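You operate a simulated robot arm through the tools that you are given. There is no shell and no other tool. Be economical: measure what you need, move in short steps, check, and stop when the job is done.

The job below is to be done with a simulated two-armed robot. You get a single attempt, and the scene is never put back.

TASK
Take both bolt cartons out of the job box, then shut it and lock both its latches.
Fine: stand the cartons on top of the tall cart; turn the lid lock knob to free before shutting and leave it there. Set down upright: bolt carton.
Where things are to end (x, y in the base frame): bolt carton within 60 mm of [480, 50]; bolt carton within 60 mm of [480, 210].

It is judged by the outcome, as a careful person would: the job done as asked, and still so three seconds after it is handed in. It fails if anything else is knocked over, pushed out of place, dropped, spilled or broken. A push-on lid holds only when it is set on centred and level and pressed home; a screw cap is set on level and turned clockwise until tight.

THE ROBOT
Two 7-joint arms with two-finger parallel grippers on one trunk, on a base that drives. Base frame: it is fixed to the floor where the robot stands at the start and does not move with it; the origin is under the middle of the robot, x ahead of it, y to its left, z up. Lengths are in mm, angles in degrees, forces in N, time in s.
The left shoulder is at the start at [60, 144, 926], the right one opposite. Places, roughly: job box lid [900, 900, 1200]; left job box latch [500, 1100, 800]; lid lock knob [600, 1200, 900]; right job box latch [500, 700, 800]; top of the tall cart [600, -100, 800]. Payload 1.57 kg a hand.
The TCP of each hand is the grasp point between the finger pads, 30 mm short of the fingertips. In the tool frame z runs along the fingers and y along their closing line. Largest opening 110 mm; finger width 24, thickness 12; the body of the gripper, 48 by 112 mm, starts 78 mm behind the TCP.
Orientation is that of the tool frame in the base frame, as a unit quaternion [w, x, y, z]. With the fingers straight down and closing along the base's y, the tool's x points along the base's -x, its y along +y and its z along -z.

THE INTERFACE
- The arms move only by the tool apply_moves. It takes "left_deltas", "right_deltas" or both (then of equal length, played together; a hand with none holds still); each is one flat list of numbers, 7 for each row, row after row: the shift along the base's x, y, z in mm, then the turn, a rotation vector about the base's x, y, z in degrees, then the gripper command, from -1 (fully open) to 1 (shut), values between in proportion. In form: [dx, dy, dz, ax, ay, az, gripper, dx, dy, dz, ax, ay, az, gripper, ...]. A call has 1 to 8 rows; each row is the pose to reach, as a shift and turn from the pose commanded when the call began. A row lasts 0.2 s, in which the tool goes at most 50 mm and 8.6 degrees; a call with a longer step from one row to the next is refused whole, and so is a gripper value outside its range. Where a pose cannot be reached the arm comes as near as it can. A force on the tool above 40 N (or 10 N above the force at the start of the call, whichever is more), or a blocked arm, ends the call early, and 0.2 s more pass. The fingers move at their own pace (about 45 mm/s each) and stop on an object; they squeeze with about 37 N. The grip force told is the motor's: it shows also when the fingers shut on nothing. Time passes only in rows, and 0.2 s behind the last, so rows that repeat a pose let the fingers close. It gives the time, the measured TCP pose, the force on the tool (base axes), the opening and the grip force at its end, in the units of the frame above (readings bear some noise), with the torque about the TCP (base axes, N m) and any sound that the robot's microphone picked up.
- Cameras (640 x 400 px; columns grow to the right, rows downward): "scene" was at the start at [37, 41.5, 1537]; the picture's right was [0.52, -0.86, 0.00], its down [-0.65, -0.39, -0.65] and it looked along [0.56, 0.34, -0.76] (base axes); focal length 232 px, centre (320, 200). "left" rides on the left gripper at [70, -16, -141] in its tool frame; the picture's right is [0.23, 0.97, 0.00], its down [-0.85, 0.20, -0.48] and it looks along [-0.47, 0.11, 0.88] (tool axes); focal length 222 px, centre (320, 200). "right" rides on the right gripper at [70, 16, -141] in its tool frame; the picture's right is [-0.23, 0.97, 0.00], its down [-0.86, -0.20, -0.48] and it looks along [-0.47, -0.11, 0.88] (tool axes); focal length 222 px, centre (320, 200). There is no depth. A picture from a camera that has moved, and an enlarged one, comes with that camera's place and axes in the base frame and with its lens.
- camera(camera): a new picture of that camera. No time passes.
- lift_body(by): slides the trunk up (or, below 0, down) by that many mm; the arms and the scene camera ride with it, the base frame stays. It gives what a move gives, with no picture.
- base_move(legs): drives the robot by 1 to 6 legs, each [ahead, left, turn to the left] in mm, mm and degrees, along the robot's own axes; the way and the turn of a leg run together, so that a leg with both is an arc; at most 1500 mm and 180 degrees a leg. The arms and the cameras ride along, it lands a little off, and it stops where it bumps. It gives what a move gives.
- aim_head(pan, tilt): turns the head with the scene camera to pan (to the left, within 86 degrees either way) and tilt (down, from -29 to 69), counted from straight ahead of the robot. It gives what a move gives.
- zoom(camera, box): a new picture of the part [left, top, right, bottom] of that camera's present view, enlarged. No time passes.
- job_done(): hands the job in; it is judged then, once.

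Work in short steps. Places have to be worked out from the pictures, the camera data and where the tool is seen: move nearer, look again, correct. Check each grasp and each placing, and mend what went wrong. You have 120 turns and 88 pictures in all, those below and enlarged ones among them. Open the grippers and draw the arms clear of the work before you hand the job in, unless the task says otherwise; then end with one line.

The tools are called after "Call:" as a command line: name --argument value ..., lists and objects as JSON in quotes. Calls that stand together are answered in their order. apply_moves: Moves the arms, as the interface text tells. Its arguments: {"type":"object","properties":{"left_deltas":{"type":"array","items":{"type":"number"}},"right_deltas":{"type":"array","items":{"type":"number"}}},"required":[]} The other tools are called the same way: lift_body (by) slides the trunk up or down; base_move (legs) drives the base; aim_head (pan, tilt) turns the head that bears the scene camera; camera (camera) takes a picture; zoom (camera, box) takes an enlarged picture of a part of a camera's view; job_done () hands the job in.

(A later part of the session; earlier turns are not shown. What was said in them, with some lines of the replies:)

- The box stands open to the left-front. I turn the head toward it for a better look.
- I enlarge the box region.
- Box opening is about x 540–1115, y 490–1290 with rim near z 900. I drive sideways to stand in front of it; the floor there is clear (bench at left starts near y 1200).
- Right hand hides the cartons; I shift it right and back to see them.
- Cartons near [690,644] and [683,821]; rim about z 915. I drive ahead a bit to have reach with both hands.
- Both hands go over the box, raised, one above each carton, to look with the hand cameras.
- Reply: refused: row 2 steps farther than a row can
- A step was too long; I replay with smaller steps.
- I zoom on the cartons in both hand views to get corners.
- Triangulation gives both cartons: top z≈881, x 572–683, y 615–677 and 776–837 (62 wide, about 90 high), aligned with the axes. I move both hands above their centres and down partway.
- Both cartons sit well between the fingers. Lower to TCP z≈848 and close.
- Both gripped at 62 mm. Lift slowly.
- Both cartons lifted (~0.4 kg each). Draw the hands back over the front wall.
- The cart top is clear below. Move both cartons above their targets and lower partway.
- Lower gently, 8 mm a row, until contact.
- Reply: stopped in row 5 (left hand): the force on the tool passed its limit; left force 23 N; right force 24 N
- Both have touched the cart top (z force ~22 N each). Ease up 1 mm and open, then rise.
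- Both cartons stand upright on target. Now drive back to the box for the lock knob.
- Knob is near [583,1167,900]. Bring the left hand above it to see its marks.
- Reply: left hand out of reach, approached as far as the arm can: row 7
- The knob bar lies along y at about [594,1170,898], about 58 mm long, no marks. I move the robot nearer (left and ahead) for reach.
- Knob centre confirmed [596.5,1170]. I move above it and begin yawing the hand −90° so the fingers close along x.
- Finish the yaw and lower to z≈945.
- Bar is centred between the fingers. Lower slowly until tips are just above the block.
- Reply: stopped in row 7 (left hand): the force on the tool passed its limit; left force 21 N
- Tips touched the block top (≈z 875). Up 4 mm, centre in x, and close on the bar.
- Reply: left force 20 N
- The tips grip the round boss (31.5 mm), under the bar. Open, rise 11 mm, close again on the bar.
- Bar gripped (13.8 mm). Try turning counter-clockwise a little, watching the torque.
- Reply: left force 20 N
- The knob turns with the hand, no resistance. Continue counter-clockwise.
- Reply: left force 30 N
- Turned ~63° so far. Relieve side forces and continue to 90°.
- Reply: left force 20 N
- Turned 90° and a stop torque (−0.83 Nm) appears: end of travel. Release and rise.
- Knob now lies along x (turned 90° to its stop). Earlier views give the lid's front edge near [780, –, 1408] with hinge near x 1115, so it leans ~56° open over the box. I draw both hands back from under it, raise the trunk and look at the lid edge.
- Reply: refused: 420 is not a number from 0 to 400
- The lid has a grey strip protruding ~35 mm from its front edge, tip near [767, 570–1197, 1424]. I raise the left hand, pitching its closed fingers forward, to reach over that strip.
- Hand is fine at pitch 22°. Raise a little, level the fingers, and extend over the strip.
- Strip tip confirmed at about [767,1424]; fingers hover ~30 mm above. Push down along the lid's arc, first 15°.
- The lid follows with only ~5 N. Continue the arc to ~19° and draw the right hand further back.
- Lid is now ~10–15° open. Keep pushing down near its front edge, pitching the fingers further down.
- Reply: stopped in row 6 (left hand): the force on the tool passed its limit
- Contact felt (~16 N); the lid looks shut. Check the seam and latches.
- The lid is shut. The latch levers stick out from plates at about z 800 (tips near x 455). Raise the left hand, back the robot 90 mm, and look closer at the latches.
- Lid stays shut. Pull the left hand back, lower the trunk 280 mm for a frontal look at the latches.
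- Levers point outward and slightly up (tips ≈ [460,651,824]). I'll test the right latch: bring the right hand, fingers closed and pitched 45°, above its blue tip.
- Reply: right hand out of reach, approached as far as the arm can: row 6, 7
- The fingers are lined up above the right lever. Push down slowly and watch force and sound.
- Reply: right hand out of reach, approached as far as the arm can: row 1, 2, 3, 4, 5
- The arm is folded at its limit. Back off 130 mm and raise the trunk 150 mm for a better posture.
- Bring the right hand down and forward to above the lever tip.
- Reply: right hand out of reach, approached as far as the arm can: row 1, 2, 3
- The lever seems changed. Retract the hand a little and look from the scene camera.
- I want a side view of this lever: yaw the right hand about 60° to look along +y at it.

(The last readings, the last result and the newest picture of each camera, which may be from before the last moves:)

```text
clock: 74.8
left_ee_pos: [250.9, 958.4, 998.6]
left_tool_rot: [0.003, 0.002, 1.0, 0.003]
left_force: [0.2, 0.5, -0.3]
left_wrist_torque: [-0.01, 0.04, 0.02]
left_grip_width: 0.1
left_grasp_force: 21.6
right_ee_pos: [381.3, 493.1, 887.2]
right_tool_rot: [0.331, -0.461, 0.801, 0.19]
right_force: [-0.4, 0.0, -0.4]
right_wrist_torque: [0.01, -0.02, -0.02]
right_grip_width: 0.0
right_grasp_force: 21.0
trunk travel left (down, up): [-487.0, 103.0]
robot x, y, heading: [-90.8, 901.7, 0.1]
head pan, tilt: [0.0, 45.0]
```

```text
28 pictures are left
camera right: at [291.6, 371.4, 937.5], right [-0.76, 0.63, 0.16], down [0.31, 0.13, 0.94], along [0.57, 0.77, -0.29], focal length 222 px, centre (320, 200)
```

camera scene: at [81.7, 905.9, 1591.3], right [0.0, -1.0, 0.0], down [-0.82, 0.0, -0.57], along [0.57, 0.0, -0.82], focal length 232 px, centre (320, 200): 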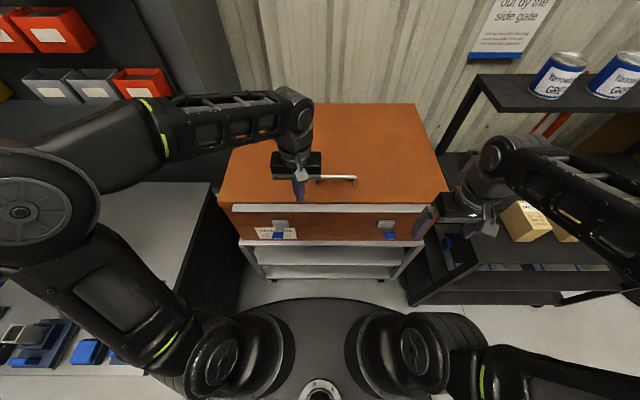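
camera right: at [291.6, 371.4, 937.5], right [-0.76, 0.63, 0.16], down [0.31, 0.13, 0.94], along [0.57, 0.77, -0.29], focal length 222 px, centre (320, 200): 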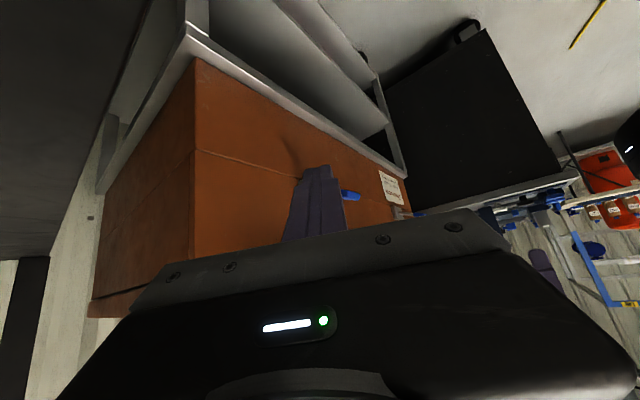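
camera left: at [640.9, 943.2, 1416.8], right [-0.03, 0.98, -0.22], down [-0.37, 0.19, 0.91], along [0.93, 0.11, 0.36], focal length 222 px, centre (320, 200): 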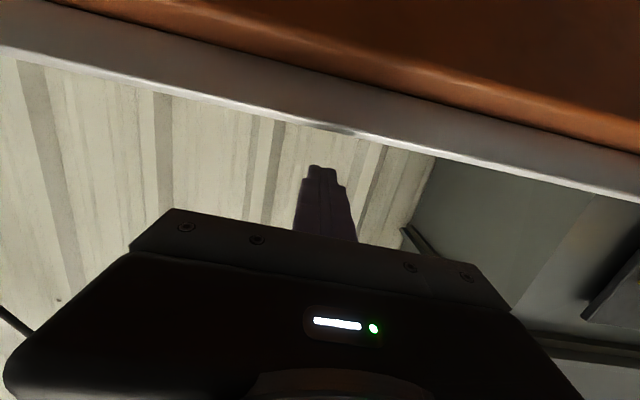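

Call:
apply_moves --right_deltas '[0, 0, 40, 0, 0, 0, 1, -20, 0, 70, 0, 0, 0, 1]'

Call:
zoom --camera "right" --box '[260, 110, 420, 210]'

```text
clock: 75.3
left_ee_pos: [250.9, 958.4, 997.3]
left_tool_rot: [0.003, 0.002, 1.0, 0.004]
left_force: [0.0, 0.3, -0.7]
left_wrist_torque: [-0.01, -0.01, 0.03]
left_grip_width: 0.0
left_grasp_force: 21.4
right_ee_pos: [360.9, 491.5, 959.2]
right_tool_rot: [0.333, -0.459, 0.801, 0.191]
right_force: [0.1, -0.3, 0.3]
right_wrist_torque: [0.0, 0.01, -0.05]
right_grip_width: 0.0
right_grasp_force: 21.2
trunk travel left (down, up): [-487.0, 103.0]
robot x, y, heading: [-92.4, 904.5, 0.3]
head pan, tilt: [0.0, 45.0]
```

```text
4.00 times, centred on (340, 160) of right
camera zoom: at [270.7, 371.3, 1009.4], right [-0.76, 0.63, 0.16], down [0.31, 0.13, 0.94], along [0.57, 0.77, -0.29], focal length 888 px, centre (240, 360)
```

zoom: 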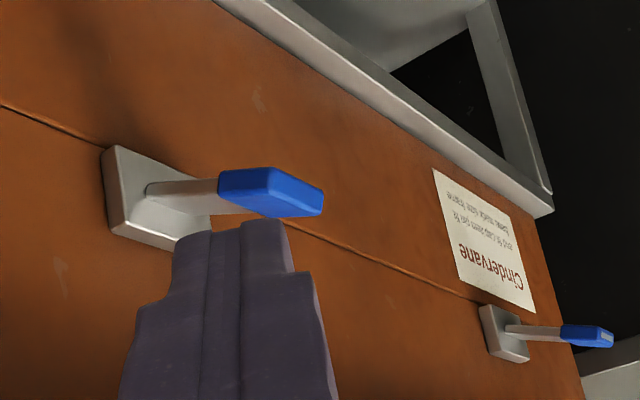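

Both levers now read clearly: pivots at about [510, 651/1056, 806], arms pointing outward and ~30° up. I'll test pushing the right one down. Turn the hand back first.

Call:
apply_moves --right_deltas '[0, 20, -5, 0, 0, -8.5, 1, 5, 40, -10, 0, 0, -17, 1, 10, 60, -15, 0, 0, -25.5, 1, 15, 80, -20, 0, 0, -34, 1, 20, 100, -25, 0, 0, -42.5, 1, 25, 130, -30, 0, 0, -51, 1, 40, 160, -35, 0, 0, -59.5, 1]'

Call:
camera --camera "right"

```text
clock: 77.0
left_ee_pos: [251.2, 959.2, 996.9]
left_tool_rot: [0.003, 0.003, 1.0, 0.003]
left_force: [-0.3, 1.0, -0.1]
left_wrist_torque: [-0.03, -0.02, 0.0]
left_grip_width: 0.0
left_grasp_force: 21.1
right_ee_pos: [397.4, 636.4, 933.8]
right_tool_rot: [0.397, -0.06, 0.916, 0.014]
right_force: [0.3, 0.6, 0.4]
right_wrist_torque: [0.06, 0.06, -0.04]
right_grip_width: 0.0
right_grasp_force: 21.5
right hand out of reach, approached as far as the arm can: row 6, 7
trunk travel left (down, up): [-487.0, 103.0]
robot x, y, heading: [-93.6, 903.1, 0.2]
head pan, tilt: [0.0, 45.0]
```

```text
26 pictures are left
camera right: at [245.9, 634.7, 980.2], right [0.04, 0.99, 0.14], down [0.26, -0.15, 0.96], along [0.97, 0.0, -0.26], focal length 222 px, centre (320, 200)
```

right: 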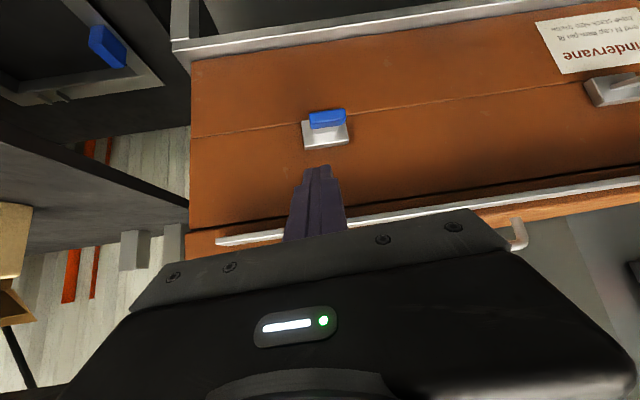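

Now advance over the blue tip and press down.

Call:
apply_moves --right_deltas '[15, 0, -10, 0, 0, 0, 1, 42, 0, -20, 0, 0, 0, 1, 42, 0, -46, 0, 0, 0, 1, 42, 0, -58, 0, 0, 0, 1, 42, 0, -68, 0, 0, 0, 1, 40, 0, -78, 0, 0, 0, 1]'

Call:
camera --camera "right"

```text
clock: 78.3
left_ee_pos: [250.7, 959.9, 998.2]
left_tool_rot: [0.003, 0.002, 1.0, 0.002]
left_force: [-0.2, -0.2, -0.5]
left_wrist_torque: [0.01, 0.03, 0.02]
left_grip_width: 0.0
left_grasp_force: 21.2
right_ee_pos: [439.3, 634.7, 858.1]
right_tool_rot: [0.4, -0.044, 0.915, 0.021]
right_force: [0.3, 0.7, -0.8]
right_wrist_torque: [-0.01, 0.01, 0.0]
right_grip_width: 0.2
right_grasp_force: 21.1
trunk travel left (down, up): [-487.0, 103.0]
robot x, y, heading: [-96.7, 904.0, 0.2]
head pan, tilt: [0.0, 45.0]
```

```text
25 pictures are left
camera right: at [288.7, 636.3, 903.2], right [0.06, 0.98, 0.17], down [0.25, -0.18, 0.95], along [0.97, -0.02, -0.26], focal length 222 px, centre (320, 200)
```

right: 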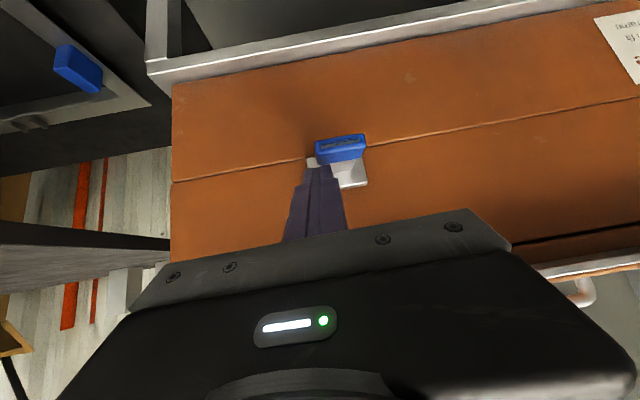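

The hand sits ~20 mm too far right and 1 cm above the blue tip. Shift left and press down.

Call:
apply_moves --right_deltas '[0, 20, 5, 0, 0, 4, 1, 0, 20, -8, 0, 0, 4, 1, 0, 20, -18, 0, 0, 4, 1, 0, 20, -28, 0, 0, 4, 1, 0, 20, -38, 0, 0, 4, 1]'

Call:
camera --camera "right"

```text
clock: 79.7
left_ee_pos: [246.5, 958.7, 1000.1]
left_tool_rot: [0.005, 0.003, 1.0, 0.004]
left_force: [-0.4, -0.6, 0.5]
left_wrist_torque: [0.0, -0.03, -0.03]
left_grip_width: 0.0
left_grasp_force: 21.2
right_ee_pos: [439.8, 652.8, 828.5]
right_tool_rot: [0.407, -0.075, 0.91, 0.03]
right_force: [-23.1, 0.4, 27.4]
right_wrist_torque: [0.04, 0.21, -0.18]
right_grip_width: 0.3
right_grasp_force: 21.4
trunk travel left (down, up): [-487.0, 103.0]
robot x, y, heading: [-91.1, 903.7, -0.1]
head pan, tilt: [0.0, 45.0]
stopped in row 5 (right hand): the force on the tool passed its limit (the readings are from after the stop); the commanded pose is now the measured one
```

```text
24 pictures are left
camera right: at [287.3, 645.3, 871.0], right [-0.01, 0.99, 0.16], down [0.24, -0.16, 0.96], along [0.97, 0.05, -0.24], focal length 222 px, centre (320, 200)
```

right: 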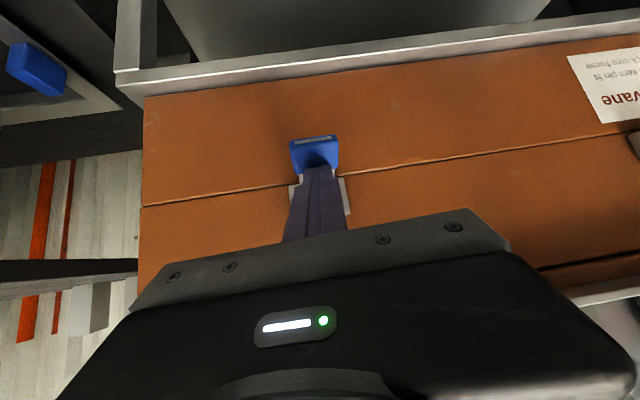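

The lever swung down to ~35° below horizontal and keeps resisting as I press partly along it. Follow its arc: forward and down.

Call:
apply_moves --right_deltas '[4, 0, -8, 0, 0, 0, 1, 9, 0, -17, 0, 0, 0, 1, 15, 0, -26, 0, 0, 0, 1, 22, 0, -34, 0, 0, 0, 1, 30, 0, -42, 0, 0, 0, 1, 38, 0, -46, 0, 0, 0, 1]'

Call:
camera --camera "right"

```text
clock: 79.9
left_ee_pos: [245.6, 958.3, 999.2]
left_tool_rot: [0.004, 0.003, 1.0, 0.004]
left_force: [-0.4, 0.9, -0.6]
left_wrist_torque: [-0.02, 0.0, 0.01]
left_grip_width: 0.0
left_grasp_force: 21.1
right_ee_pos: [439.4, 654.7, 828.4]
right_tool_rot: [0.407, -0.076, 0.91, 0.031]
right_force: [-22.8, -0.2, 26.2]
right_wrist_torque: [0.03, 0.24, -0.14]
right_grip_width: 0.2
right_grasp_force: 21.2
trunk travel left (down, up): [-487.0, 103.0]
robot x, y, heading: [-94.2, 906.0, 0.1]
head pan, tilt: [0.0, 45.0]
stopped in row 1 (right hand): the force on the tool passed its limit (the readings are from after the stop); the commanded pose is now the measured one
```

```text
23 pictures are left
camera right: at [287.2, 645.2, 870.6], right [-0.01, 0.99, 0.16], down [0.24, -0.16, 0.96], along [0.97, 0.05, -0.24], focal length 222 px, centre (320, 200)
```

right: 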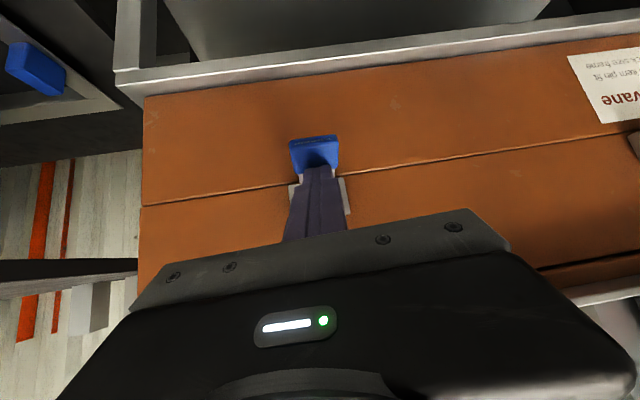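

The lever is blocked there with no click, so that is its open stop; the lock must be upward. I back off, level the fingers (pitch 0) and come in from underneath.

Call:
apply_moves --right_deltas '[-20, 0, 12, 0, -5, -2, 1, -45, 0, 20, 0, -12, -4, 1, -60, 0, 20, 0, -20, -6, 1, -70, 0, 5, 0, -28, -9, 1, -70, 0, -25, 0, -36, -9, 1, -70, 0, -55, 0, -44, -9, 1, -70, 0, -80, 0, -50, -9, 1]'

Call:
camera --camera "scene"

```text
clock: 81.5
left_ee_pos: [248.2, 957.6, 998.0]
left_tool_rot: [0.003, 0.003, 1.0, 0.003]
left_force: [0.2, 1.4, 0.2]
left_wrist_torque: [0.0, 0.0, -0.02]
left_grip_width: 0.1
left_grasp_force: 21.3
right_ee_pos: [372.8, 653.0, 744.6]
right_tool_rot: [0.753, -0.012, 0.657, -0.035]
right_force: [-0.4, 0.7, -0.1]
right_wrist_torque: [0.03, -0.01, 0.0]
right_grip_width: 0.0
right_grasp_force: 21.3
right hand out of reach, approached as far as the arm can: row 2, 3, 4
trunk travel left (down, up): [-487.0, 103.0]
robot x, y, heading: [-89.3, 903.0, 0.1]
head pan, tilt: [0.0, 45.0]
```

```text
22 pictures are left
camera scene: at [-40.4, 905.4, 1504.8], right [0.0, -1.0, 0.0], down [-0.71, 0.0, -0.71], along [0.71, 0.0, -0.71], focal length 232 px, centre (320, 200)
```

scene: 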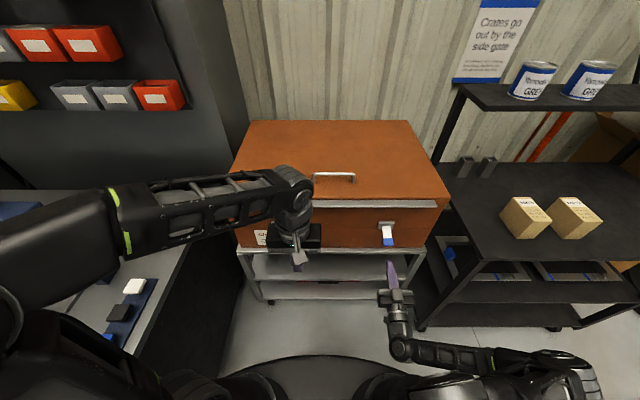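

Call:
zoom --camera "scene" --box '[350, 200, 430, 280]'

Call:
camera --camera "right"

```text
5.00 times, centred on (390, 240) of scene
camera zoom: at [-40.4, 905.4, 1504.8], right [0.0, -1.0, 0.0], down [-0.71, 0.0, -0.71], along [0.71, 0.0, -0.71], focal length 1161 px, centre (-30, 0)
```

zoom: 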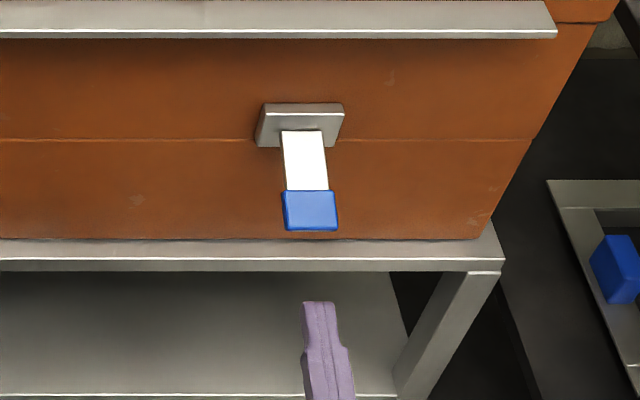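

```text
20 pictures are left
camera right: at [242.6, 668.6, 655.1], right [0.01, 0.99, 0.16], down [-0.6, -0.13, 0.79], along [0.8, -0.1, 0.59], focal length 222 px, centre (320, 200)
```

right: 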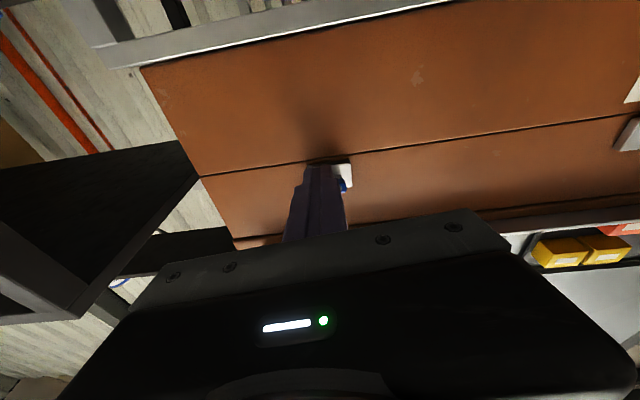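

The right lever now rests ~27° below horizontal, no sound heard. Now lift it from beneath: advance the fingers under it and raise along its arc.

Call:
apply_moves --right_deltas '[35, 0, -5, 0, 0, 0, 1, 68, 0, -5, 0, 0, 0, 1, 68, 0, 15, 0, 0, 0, 1, 68, 0, 35, 0, 0, 0, 1, 68, 0, 55, 0, 0, 0, 1, 68, 0, 75, 0, 0, 0, 1, 70, 0, 90, 0, 0, 0, 1]'

Call:
zoom --camera "scene" --box '[350, 200, 430, 280]'

```text
clock: 83.0
left_ee_pos: [249.0, 958.3, 997.2]
left_tool_rot: [0.003, 0.003, 1.0, 0.004]
left_force: [-0.5, -0.6, 0.0]
left_wrist_torque: [0.05, -0.03, 0.0]
left_grip_width: 0.3
left_grasp_force: 21.4
right_ee_pos: [438.5, 652.6, 811.1]
right_tool_rot: [0.741, -0.013, 0.671, -0.033]
right_force: [-1.0, -0.7, -9.3]
right_wrist_torque: [0.02, 0.23, 0.06]
right_grip_width: 0.0
right_grasp_force: 21.2
trunk travel left (down, up): [-487.0, 103.0]
robot x, y, heading: [-94.0, 904.0, 0.6]
head pan, tilt: [0.0, 45.0]
stopped in row 7 (right hand): the force on the tool passed its limit (the readings are from after the stop); the commanded pose is now the measured one
```

```text
5.00 times, centred on (390, 240) of scene
camera zoom: at [-40.4, 905.5, 1504.7], right [0.0, -1.0, 0.0], down [-0.71, 0.0, -0.71], along [0.71, 0.0, -0.71], focal length 1161 px, centre (-30, 0)
```

zoom: 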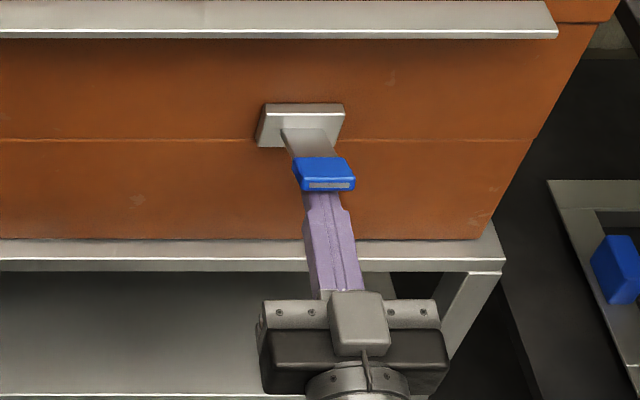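

That stop is the open (initial) end near +25°; the other end (−27°) is thus the closed end. I go back over the top and press the right lever firmly down to its stop.

Call:
apply_moves --right_deltas '[-10, 0, -25, 0, 0, 0, 1, -55, 0, -25, 0, 3, 0, 1, -95, 0, -10, 0, 6, 0, 1, -95, 0, 35, 0, 11, 0, 1, -85, 0, 80, 0, 16, 0, 1, -45, 0, 90, 0, 20, 0, 1, -5, 0, 85, 0, 20, 0, 1]'

Call:
apply_moves --right_deltas '[0, 0, -15, 0, 0, 0, 1, 0, 0, -30, 0, 0, 0, 1, 0, 0, -45, 0, 0, 0, 1, 0, 0, -60, 0, 0, 0, 1, 0, 0, -75, 0, 0, 0, 1, 0, 0, -90, 0, 0, 0, 1]'

Call:
zoom --camera "scene" --box '[350, 200, 430, 280]'

```text
clock: 84.3
left_ee_pos: [249.1, 958.3, 997.3]
left_tool_rot: [0.003, 0.004, 1.0, 0.004]
left_force: [0.9, 0.4, 0.1]
left_wrist_torque: [-0.02, 0.06, 0.04]
left_grip_width: 0.0
left_grasp_force: 21.7
right_ee_pos: [408.4, 635.3, 853.9]
right_tool_rot: [0.625, -0.014, 0.78, -0.03]
right_force: [-14.8, 0.1, 4.0]
right_wrist_torque: [0.02, 0.12, 0.1]
right_grip_width: 0.0
right_grasp_force: 21.6
right hand out of reach, approached as far as the arm can: row 4, 5, 6
trunk travel left (down, up): [-487.0, 103.0]
robot x, y, heading: [-90.6, 904.3, 0.1]
head pan, tilt: [0.0, 45.0]
stopped in row 6 (right hand): the force on the tool passed its limit (the readings are from after the stop); the commanded pose is now the measured one
```

```text
clock: 85.0
left_ee_pos: [247.3, 956.4, 997.6]
left_tool_rot: [0.003, 0.003, 1.0, 0.003]
left_force: [0.5, -0.4, -0.4]
left_wrist_torque: [0.01, 0.02, 0.0]
left_grip_width: 0.1
left_grasp_force: 21.2
right_ee_pos: [403.0, 634.8, 823.6]
right_tool_rot: [0.62, -0.013, 0.784, -0.029]
right_force: [-21.4, 0.1, 0.0]
right_wrist_torque: [0.0, 0.14, 0.2]
right_grip_width: 0.2
right_grasp_force: 20.9
trunk travel left (down, up): [-487.0, 103.0]
robot x, y, heading: [-91.1, 906.5, -0.2]
head pan, tilt: [0.0, 45.0]
stopped in row 3 (right hand): the force on the tool passed its limit (the readings are from after the stop); the commanded pose is now the measured one
```

```text
5.00 times, centred on (390, 240) of scene
camera zoom: at [-43.1, 905.1, 1504.5], right [0.0, -1.0, 0.0], down [-0.71, 0.0, -0.71], along [0.71, 0.0, -0.71], focal length 1161 px, centre (-30, 0)
```

zoom: 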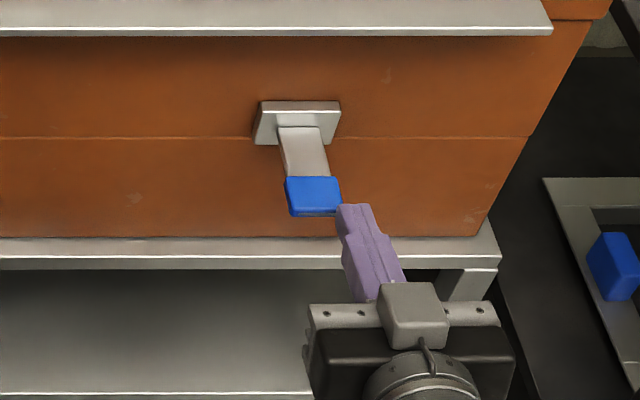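

The arm drifted at its fold limit and touched the lever's end. Drive the robot back 120 mm so the hand works farther out.

Call:
base_move --legs '[[-120, 0, 0]]'

Call:
apply_moves --right_deltas '[5, 4, 20, 0, 4, 0, 1, 15, 8, 45, 0, 8, 0, 1, 40, 12, 62, 0, 12, 0, 1, 75, 16, 62, 0, 16, 0, 1, 115, 18, 62, 0, 20, 0, 1, 152, 18, 60, 0, 22, 0, 1]'

Call:
camera --camera "right"

```text
clock: 86.2
left_ee_pos: [127.7, 958.0, 997.2]
left_tool_rot: [0.003, 0.004, 1.0, 0.004]
left_force: [0.3, 0.4, 0.6]
left_wrist_torque: [0.01, -0.07, -0.01]
left_grip_width: 0.1
left_grasp_force: 21.1
right_ee_pos: [285.8, 635.5, 825.7]
right_tool_rot: [0.622, -0.015, 0.783, -0.028]
right_force: [-0.5, -0.1, -1.1]
right_wrist_torque: [-0.02, 0.02, -0.04]
right_grip_width: 0.1
right_grasp_force: 21.1
trunk travel left (down, up): [-487.0, 103.0]
robot x, y, heading: [-216.0, 904.7, 0.1]
head pan, tilt: [0.0, 45.0]
```

```text
clock: 87.6
left_ee_pos: [129.4, 958.3, 997.1]
left_tool_rot: [0.002, 0.004, 1.0, 0.004]
left_force: [-0.5, -0.3, 0.3]
left_wrist_torque: [-0.02, 0.0, 0.04]
left_grip_width: 0.1
left_grasp_force: 20.9
right_ee_pos: [439.6, 652.0, 885.6]
right_tool_rot: [0.46, -0.019, 0.887, -0.026]
right_force: [-0.1, -0.2, -0.8]
right_wrist_torque: [0.0, 0.03, -0.01]
right_grip_width: 0.0
right_grasp_force: 21.4
right hand out of reach, approached as far as the arm can: row 1, 2
trunk travel left (down, up): [-487.0, 103.0]
robot x, y, heading: [-211.2, 905.0, 0.1]
head pan, tilt: [0.0, 45.0]
```

```text
17 pictures are left
camera right: at [284.3, 668.6, 909.3], right [0.12, 0.98, 0.12], down [0.1, -0.14, 0.99], along [0.99, -0.11, -0.12], focal length 222 px, centre (320, 200)
```

right: 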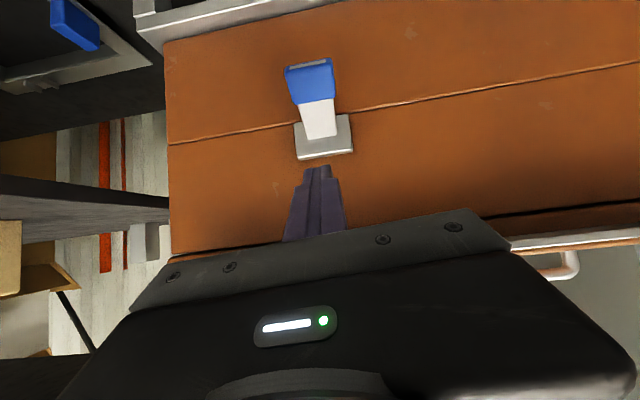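

The lever is already well down. Press on it along its arc to be sure it is home.

Call:
apply_moves --right_deltas '[0, 4, -30, 0, 0, 0, 1, 0, 4, -50, 0, 0, 0, 1, 0, 4, -60, 0, 0, 0, 1, 2, 4, -68, 0, 0, 0, 1, 5, 4, -76, 0, 0, 0, 1, 9, 4, -84, 0, 0, 0, 1, 14, 4, -92, 0, 0, 0, 1]'

Call:
zoom --camera "right" --box '[220, 40, 420, 190]'

```text
clock: 88.6
left_ee_pos: [124.6, 958.4, 998.7]
left_tool_rot: [0.003, 0.005, 1.0, 0.004]
left_force: [0.4, -0.1, 0.0]
left_wrist_torque: [0.02, -0.01, -0.02]
left_grip_width: 0.0
left_grasp_force: 21.5
right_ee_pos: [440.5, 657.1, 827.7]
right_tool_rot: [0.47, -0.02, 0.882, -0.028]
right_force: [-20.6, -0.1, 23.5]
right_wrist_torque: [0.0, 0.11, 0.07]
right_grip_width: 0.2
right_grasp_force: 21.4
trunk travel left (down, up): [-487.0, 103.0]
robot x, y, heading: [-216.3, 905.8, -0.1]
head pan, tilt: [0.0, 45.0]
stopped in row 5 (right hand): the force on the tool passed its limit (the readings are from after the stop); the commanded pose is now the measured one
```

```text
2.67 times, centred on (320, 115) of right
camera zoom: at [284.3, 673.2, 848.3], right [0.12, 0.99, 0.12], down [0.08, -0.13, 0.99], along [0.99, -0.11, -0.1], focal length 592 px, centre (320, 427)
```

zoom: 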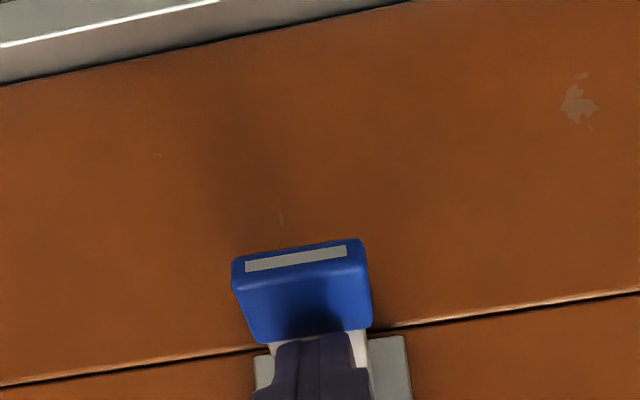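

Repeatable hard stop: the right latch is home at its closed end. Now the left latch: withdraw the right hand and bring the left hand over in the same pitch-35° pose.

Call:
apply_moves --left_deltas '[32, 11.5, -9, 0, -6.9, 0, 1, 64, 23, -18, 0, -13.8, 0, 1, 96, 34.5, -27, 0, -20.7, 0, 1, 128, 46, -36, 0, -27.6, 0, 1, 160, 57.5, -45, 0, -34.5, 0, 1, 192, 69, -54, 0, -41.4, 0, 1, 224, 81, -63, 0, -48.3, 0, 1, 256, 97, -72, 0, -55, 0, 1]' --right_deltas '[-5, 0, 15, 0, 0, 0, 1, -15, 0, 40, 0, 0, 0, 1, -30, 0, 60, 0, 0, 0, 1, -45, 0, 70, 0, 0, 0, 1, -60, 0, 75, 0, 0, 0, 1, -60, 0, 75, 0, 0, 0, 1, -60, 0, 75, 0, 0, 0, 1, -60, 0, 75, 0, 0, 0, 1]'

Call:
camera --camera "left"

```text
clock: 90.4
left_ee_pos: [385.2, 1053.6, 925.0]
left_tool_rot: [0.464, 0.001, 0.886, 0.004]
left_force: [0.3, 0.0, -0.7]
left_wrist_torque: [0.02, 0.01, 0.02]
left_grip_width: 0.0
left_grasp_force: 21.6
right_ee_pos: [381.3, 658.1, 896.8]
right_tool_rot: [0.466, -0.019, 0.884, -0.028]
right_force: [0.5, -0.3, -1.0]
right_wrist_torque: [0.0, 0.0, 0.02]
right_grip_width: 0.0
right_grasp_force: 21.5
trunk travel left (down, up): [-487.0, 103.0]
robot x, y, heading: [-212.3, 901.6, -0.0]
head pan, tilt: [0.0, 45.0]
```

```text
15 pictures are left
camera left: at [229.7, 1036.7, 947.7], right [-0.13, 0.98, -0.18], down [0.09, 0.19, 0.98], along [0.99, 0.11, -0.12], focal length 222 px, centre (320, 200)
```

left: 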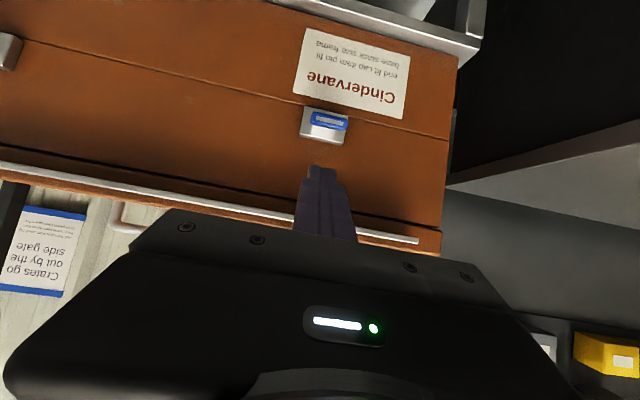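

Left blue tip at [462,1056,832]. Advance over it and press down along the arc.

Call:
apply_moves --left_deltas '[28, 2, -20, 0, 0, 0, 1, 55, 2, -40, 0, 0, 0, 1, 55, 2, -58, 0, 0, 0, 1, 55, 2, -72, 0, 0, 0, 1, 55, 2, -86, 0, 0, 0, 1, 56, 2, -97, 0, 0, 0, 1, 58, 2, -106, 0, 0, 0, 1]'

Call:
zoom --camera "left" --box '[220, 40, 420, 190]'

```text
clock: 92.1
left_ee_pos: [443.4, 1055.5, 829.2]
left_tool_rot: [0.473, 0.003, 0.881, 0.006]
left_force: [-16.5, 2.3, 22.0]
left_wrist_torque: [-0.01, 0.04, -0.07]
left_grip_width: 0.1
left_grasp_force: 21.2
right_ee_pos: [378.4, 656.9, 898.9]
right_tool_rot: [0.467, -0.02, 0.884, -0.027]
right_force: [0.0, -0.1, 0.2]
right_wrist_torque: [0.0, 0.0, 0.03]
right_grip_width: 0.0
right_grasp_force: 20.8
trunk travel left (down, up): [-487.0, 103.0]
robot x, y, heading: [-208.8, 902.7, 0.3]
head pan, tilt: [0.0, 45.0]
stopped in row 7 (left hand): the force on the tool passed its limit (the readings are from after the stop); the commanded pose is now the measured one
```

```text
2.67 times, centred on (320, 115) of left
camera zoom: at [288.0, 1040.0, 848.8], right [-0.13, 0.98, -0.18], down [0.07, 0.19, 0.98], along [0.99, 0.11, -0.1], focal length 592 px, centre (320, 427)
```

zoom: 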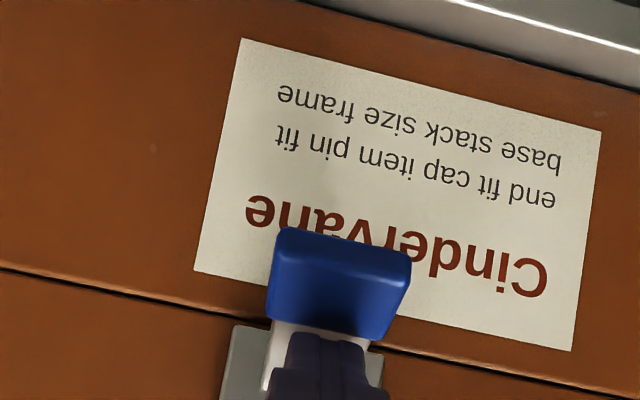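

Left latch reached the same stop. Withdraw the left hand and look at both.

Call:
apply_moves --left_deltas '[-5, 0, 15, 0, 0, 0, 1, -15, 0, 40, 0, 0, 0, 1, -30, 5, 60, 0, 0, 0, 1, -55, 20, 75, 0, 0, 0, 1, -80, 40, 80, 0, 0, 0, 1, -100, 60, 80, 0, 0, 0, 1]' --right_deltas '[-10, -15, 10, 0, 0, 0, 1, -20, -30, 20, 0, 0, 0, 1, -30, -45, 20, 0, 0, 0, 1, -40, -60, 20, 0, 0, 0, 1, -40, -75, 20, 0, 0, 0, 1, -40, -85, 20, 0, 0, 0, 1]'

Call:
zoom --camera "scene" --box '[230, 100, 430, 230]'

```text
clock: 93.5
left_ee_pos: [344.0, 1115.0, 905.4]
left_tool_rot: [0.469, 0.004, 0.883, 0.004]
left_force: [-0.1, 0.2, -0.4]
left_wrist_torque: [0.01, 0.02, 0.03]
left_grip_width: 0.0
left_grasp_force: 21.2
right_ee_pos: [340.8, 572.2, 918.3]
right_tool_rot: [0.466, -0.019, 0.884, -0.028]
right_force: [-0.1, 0.0, -0.3]
right_wrist_torque: [0.04, -0.02, 0.02]
right_grip_width: 0.1
right_grasp_force: 21.8
trunk travel left (down, up): [-487.0, 103.0]
robot x, y, heading: [-214.3, 903.8, -0.0]
head pan, tilt: [0.0, 45.0]
```

```text
3.08 times, centred on (330, 165) of scene
camera zoom: at [-162.7, 905.6, 1504.7], right [0.0, -1.0, 0.0], down [-0.71, 0.0, -0.71], along [0.71, 0.0, -0.71], focal length 714 px, centre (289, 308)
```

zoom: 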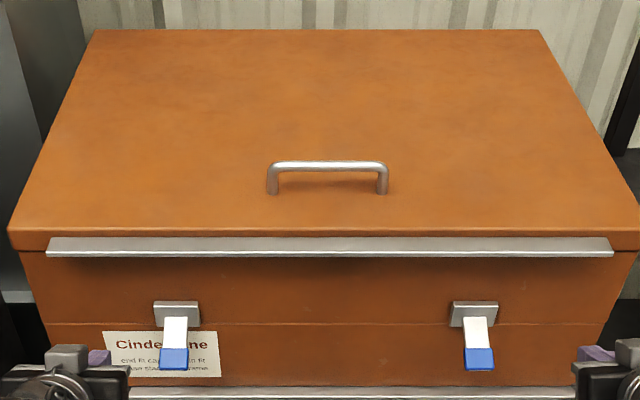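

Both levers are down alike. Test the lock: level the right fingers under the lid strip and lift gently.

Call:
apply_moves --right_deltas '[0, 0, -12, 0, -7, 0, 1, 10, 6, -25, 0, -14, 0, 1, 30, 12, -40, 0, -21, 0, 1, 60, 18, -50, 0, -28, 0, 1, 90, 24, -52, 0, -35, 0, 1, 120, 28, -52, 0, -37, 0, 1, 132, 28, -52, 0, -37, 0, 1]'

Call:
zoom --camera "scene" --box '[360, 150, 460, 230]'

```text
clock: 95.1
left_ee_pos: [345.9, 1116.6, 904.8]
left_tool_rot: [0.469, 0.001, 0.883, 0.006]
left_force: [-0.4, -0.2, 0.5]
left_wrist_torque: [-0.02, -0.04, -0.03]
left_grip_width: 0.0
left_grasp_force: 20.7
right_ee_pos: [474.2, 601.6, 865.8]
right_tool_rot: [0.723, -0.01, 0.69, -0.033]
right_force: [-0.7, -0.4, -1.1]
right_wrist_torque: [-0.03, 0.03, -0.01]
right_grip_width: 0.0
right_grasp_force: 21.1
trunk travel left (down, up): [-487.0, 103.0]
robot x, y, heading: [-216.0, 904.9, 0.2]
head pan, tilt: [0.0, 45.0]
```

```text
5.00 times, centred on (410, 190) of scene
camera zoom: at [-162.1, 905.6, 1504.6], right [0.0, -1.0, 0.0], down [-0.71, 0.0, -0.71], along [0.71, 0.0, -0.71], focal length 1161 px, centre (-130, 250)
```

zoom: 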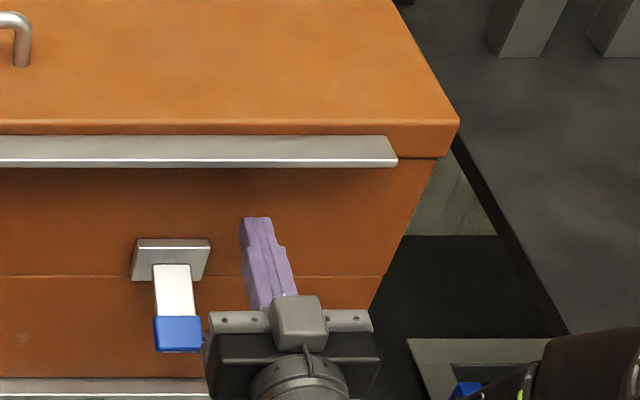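

Raise slowly to touch the strip underside.

Call:
apply_moves --right_deltas '[0, 0, 8, 0, 0, 0, 1, 0, 0, 16, 0, 0, 0, 1, 0, 0, 24, 0, 0, 0, 1, 0, 0, 31, 0, 0, 0, 1, 0, 0, 38, 0, 0, 0, 1, 0, 0, 45, 0, 0, 0, 1, 0, 0, 52, 0, 0, 0, 1]'

Call:
zoom --camera "scene" --box '[360, 150, 460, 230]'

```text
clock: 96.7
left_ee_pos: [345.6, 1115.4, 906.2]
left_tool_rot: [0.47, 0.002, 0.883, 0.006]
left_force: [-0.7, 0.7, -0.1]
left_wrist_torque: [0.0, 0.05, -0.01]
left_grip_width: 0.0
left_grasp_force: 20.9
right_ee_pos: [472.9, 600.9, 918.4]
right_tool_rot: [0.722, -0.01, 0.691, -0.033]
right_force: [0.0, 0.1, 0.9]
right_wrist_torque: [0.02, 0.01, 0.0]
right_grip_width: 0.3
right_grasp_force: 21.9
trunk travel left (down, up): [-487.0, 103.0]
robot x, y, heading: [-215.7, 905.8, 0.1]
head pan, tilt: [0.0, 45.0]
```

```text
5.00 times, centred on (410, 190) of scene
camera zoom: at [-162.2, 905.6, 1504.6], right [0.0, -1.0, 0.0], down [-0.71, 0.0, -0.71], along [0.71, 0.0, -0.71], focal length 1161 px, centre (-130, 250)
```

zoom: 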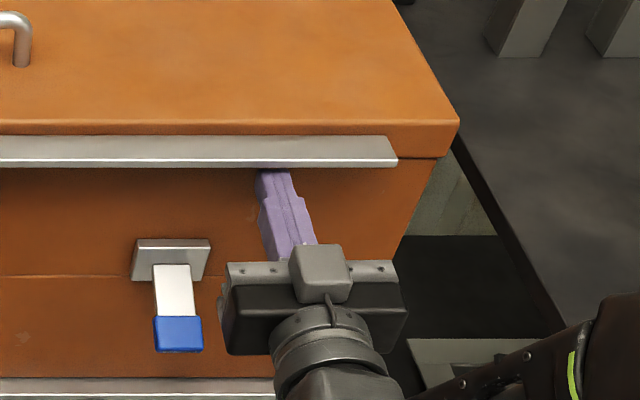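

Not yet in contact; continue up in small steps.

Call:
apply_moves --right_deltas '[0, 0, 6, 0, 0, 0, 1, 0, 0, 11, 0, 0, 0, 1, 0, 0, 16, 0, 0, 0, 1, 0, 0, 20, 0, 0, 0, 1, 0, 0, 24, 0, 0, 0, 1, 0, 0, 28, 0, 0, 0, 1, 0, 0, 32, 0, 0, 0, 1]'

Call:
zoom --camera "scene" --box '[360, 150, 460, 230]'

```text
clock: 98.0
left_ee_pos: [346.8, 1116.0, 905.3]
left_tool_rot: [0.469, 0.001, 0.883, 0.007]
left_force: [-0.6, 0.1, 0.8]
left_wrist_torque: [0.0, -0.02, 0.03]
left_grip_width: 0.0
left_grasp_force: 21.6
right_ee_pos: [470.7, 600.9, 929.1]
right_tool_rot: [0.711, -0.01, 0.702, -0.03]
right_force: [-0.2, -1.1, -8.7]
right_wrist_torque: [0.02, 0.2, -0.1]
right_grip_width: 0.0
right_grasp_force: 21.3
trunk travel left (down, up): [-487.0, 103.0]
robot x, y, heading: [-213.6, 900.0, -0.0]
head pan, tilt: [0.0, 45.0]
stopped in row 6 (right hand): the force on the tool passed its limit (the readings are from after the stop); the commanded pose is now the measured one
```

```text
5.00 times, centred on (410, 190) of scene
camera zoom: at [-161.1, 905.4, 1505.1], right [0.0, -1.0, 0.0], down [-0.71, 0.0, -0.71], along [0.71, 0.0, -0.71], focal length 1161 px, centre (-130, 250)
```

zoom: 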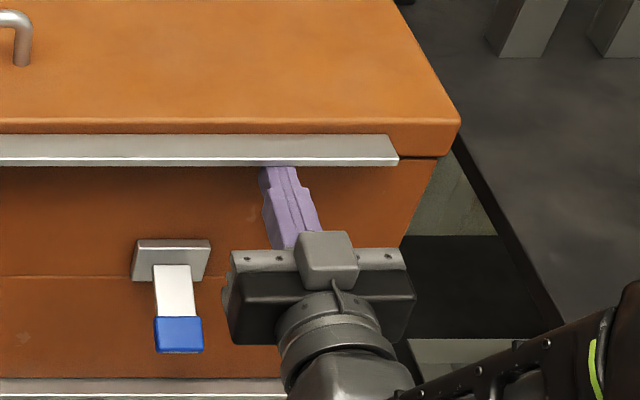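

The lid resisted over 40 N (unlocked it moved at ~5 N): it is locked. Lower the fingers, draw both arms clear and open the grippers.

Call:
apply_moves --right_deltas '[0, 0, -12, 0, 0, 0, 1, -15, 0, -30, 0, 0, 0, 1, -50, -8, -32, 0, 5, 0, 1, -90, -16, -30, 0, 12, 0, 0.5, -125, -24, -20, 0, 20, 0, -0.5, -140, -30, -10, 0, 28, 0, -1]' --left_deltas '[0, 0, 0, 0, 0, 0, 1, 0, 0, 0, 0, 0, 0, 1, -10, 0, 0, 0, 0, 0, 1, -20, 0, 10, 0, 0, 0, 0.5, -30, 0, 20, 0, 0, 0, -0.5, -40, 0, 30, 0, 0, 0, -1]'

Call:
base_move --legs '[[-60, 0, 0]]'

Call:
aim_head --pan -15 --tilt 40

Call:
camera --camera "scene"

Call:
zoom --camera "scene" --box '[190, 120, 390, 245]'

```text
clock: 99.4
left_ee_pos: [304.3, 1117.2, 937.2]
left_tool_rot: [0.469, 0.001, 0.883, 0.006]
left_force: [-0.6, 0.2, -0.1]
left_wrist_torque: [0.06, -0.01, 0.01]
left_grip_width: 64.2
left_grasp_force: 0.0
right_ee_pos: [331.0, 572.5, 921.2]
right_tool_rot: [0.522, -0.017, 0.852, -0.026]
right_force: [-0.5, -0.5, -0.4]
right_wrist_torque: [0.0, 0.03, -0.01]
right_grip_width: 63.8
right_grasp_force: 0.0
trunk travel left (down, up): [-487.0, 103.0]
robot x, y, heading: [-212.1, 901.3, 0.2]
head pan, tilt: [0.0, 45.0]
```

```text
clock: 100.3
left_ee_pos: [242.5, 1118.4, 937.2]
left_tool_rot: [0.47, 0.002, 0.883, 0.006]
left_force: [-0.9, 0.3, 0.4]
left_wrist_torque: [0.01, -0.01, 0.0]
left_grip_width: 110.0
left_grasp_force: 0.1
right_ee_pos: [270.3, 571.4, 922.9]
right_tool_rot: [0.524, -0.017, 0.851, -0.027]
right_force: [0.1, -0.4, -0.3]
right_wrist_torque: [0.04, -0.02, 0.0]
right_grip_width: 110.1
right_grasp_force: 0.1
trunk travel left (down, up): [-487.0, 103.0]
robot x, y, heading: [-274.9, 903.2, 0.2]
head pan, tilt: [0.0, 45.0]
```

```text
clock: 101.1
left_ee_pos: [244.9, 1117.4, 937.0]
left_tool_rot: [0.47, 0.002, 0.883, 0.005]
left_force: [0.2, 0.1, 1.2]
left_wrist_torque: [-0.02, -0.02, -0.01]
left_grip_width: 110.1
left_grasp_force: 0.1
right_ee_pos: [270.7, 571.2, 922.4]
right_tool_rot: [0.523, -0.018, 0.852, -0.027]
right_force: [-1.4, 0.0, -0.1]
right_wrist_torque: [0.05, 0.02, 0.0]
right_grip_width: 109.9
right_grasp_force: 0.1
trunk travel left (down, up): [-487.0, 103.0]
robot x, y, heading: [-273.8, 908.3, -0.2]
head pan, tilt: [-15.0, 40.0]
```

```text
9 pictures are left
camera scene: at [-222.2, 883.6, 1511.9], right [-0.26, -0.97, 0.0], down [-0.62, 0.17, -0.77], along [0.74, -0.2, -0.64], focal length 232 px, centre (320, 200)
```

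scene: 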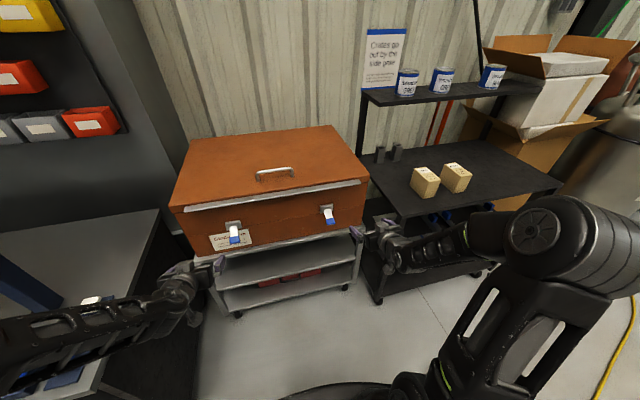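

```text
3.20 times, centred on (290, 182) of scene
camera zoom: at [-222.2, 883.6, 1511.9], right [-0.26, -0.97, 0.0], down [-0.62, 0.17, -0.77], along [0.74, -0.2, -0.64], focal length 743 px, centre (416, 256)
```

zoom: 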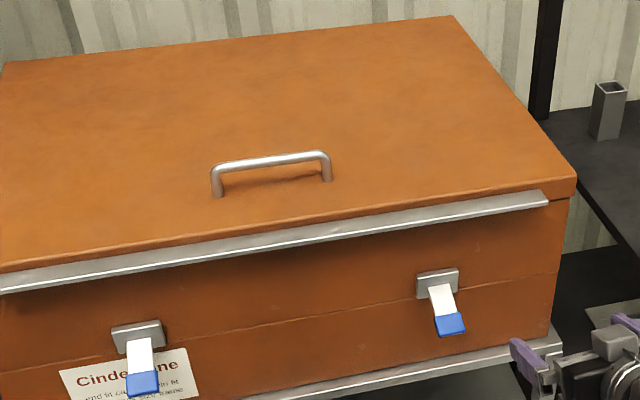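

The box is shut, both latches are down and holding, both cartons stand on the cart, and the arms are clear with grippers open. I hand in the job.

Call:
job_done

```text
The job is handed in.
```

Both bolt cartons stand upright on the tall cart at their targets, and the job box is shut with both latches down. The lid held against a lift of more than 40 N. The lid lock knob was turned a quarter turn anticlockwise to its stop before shutting. It has no marks, so I took that stop to be free.
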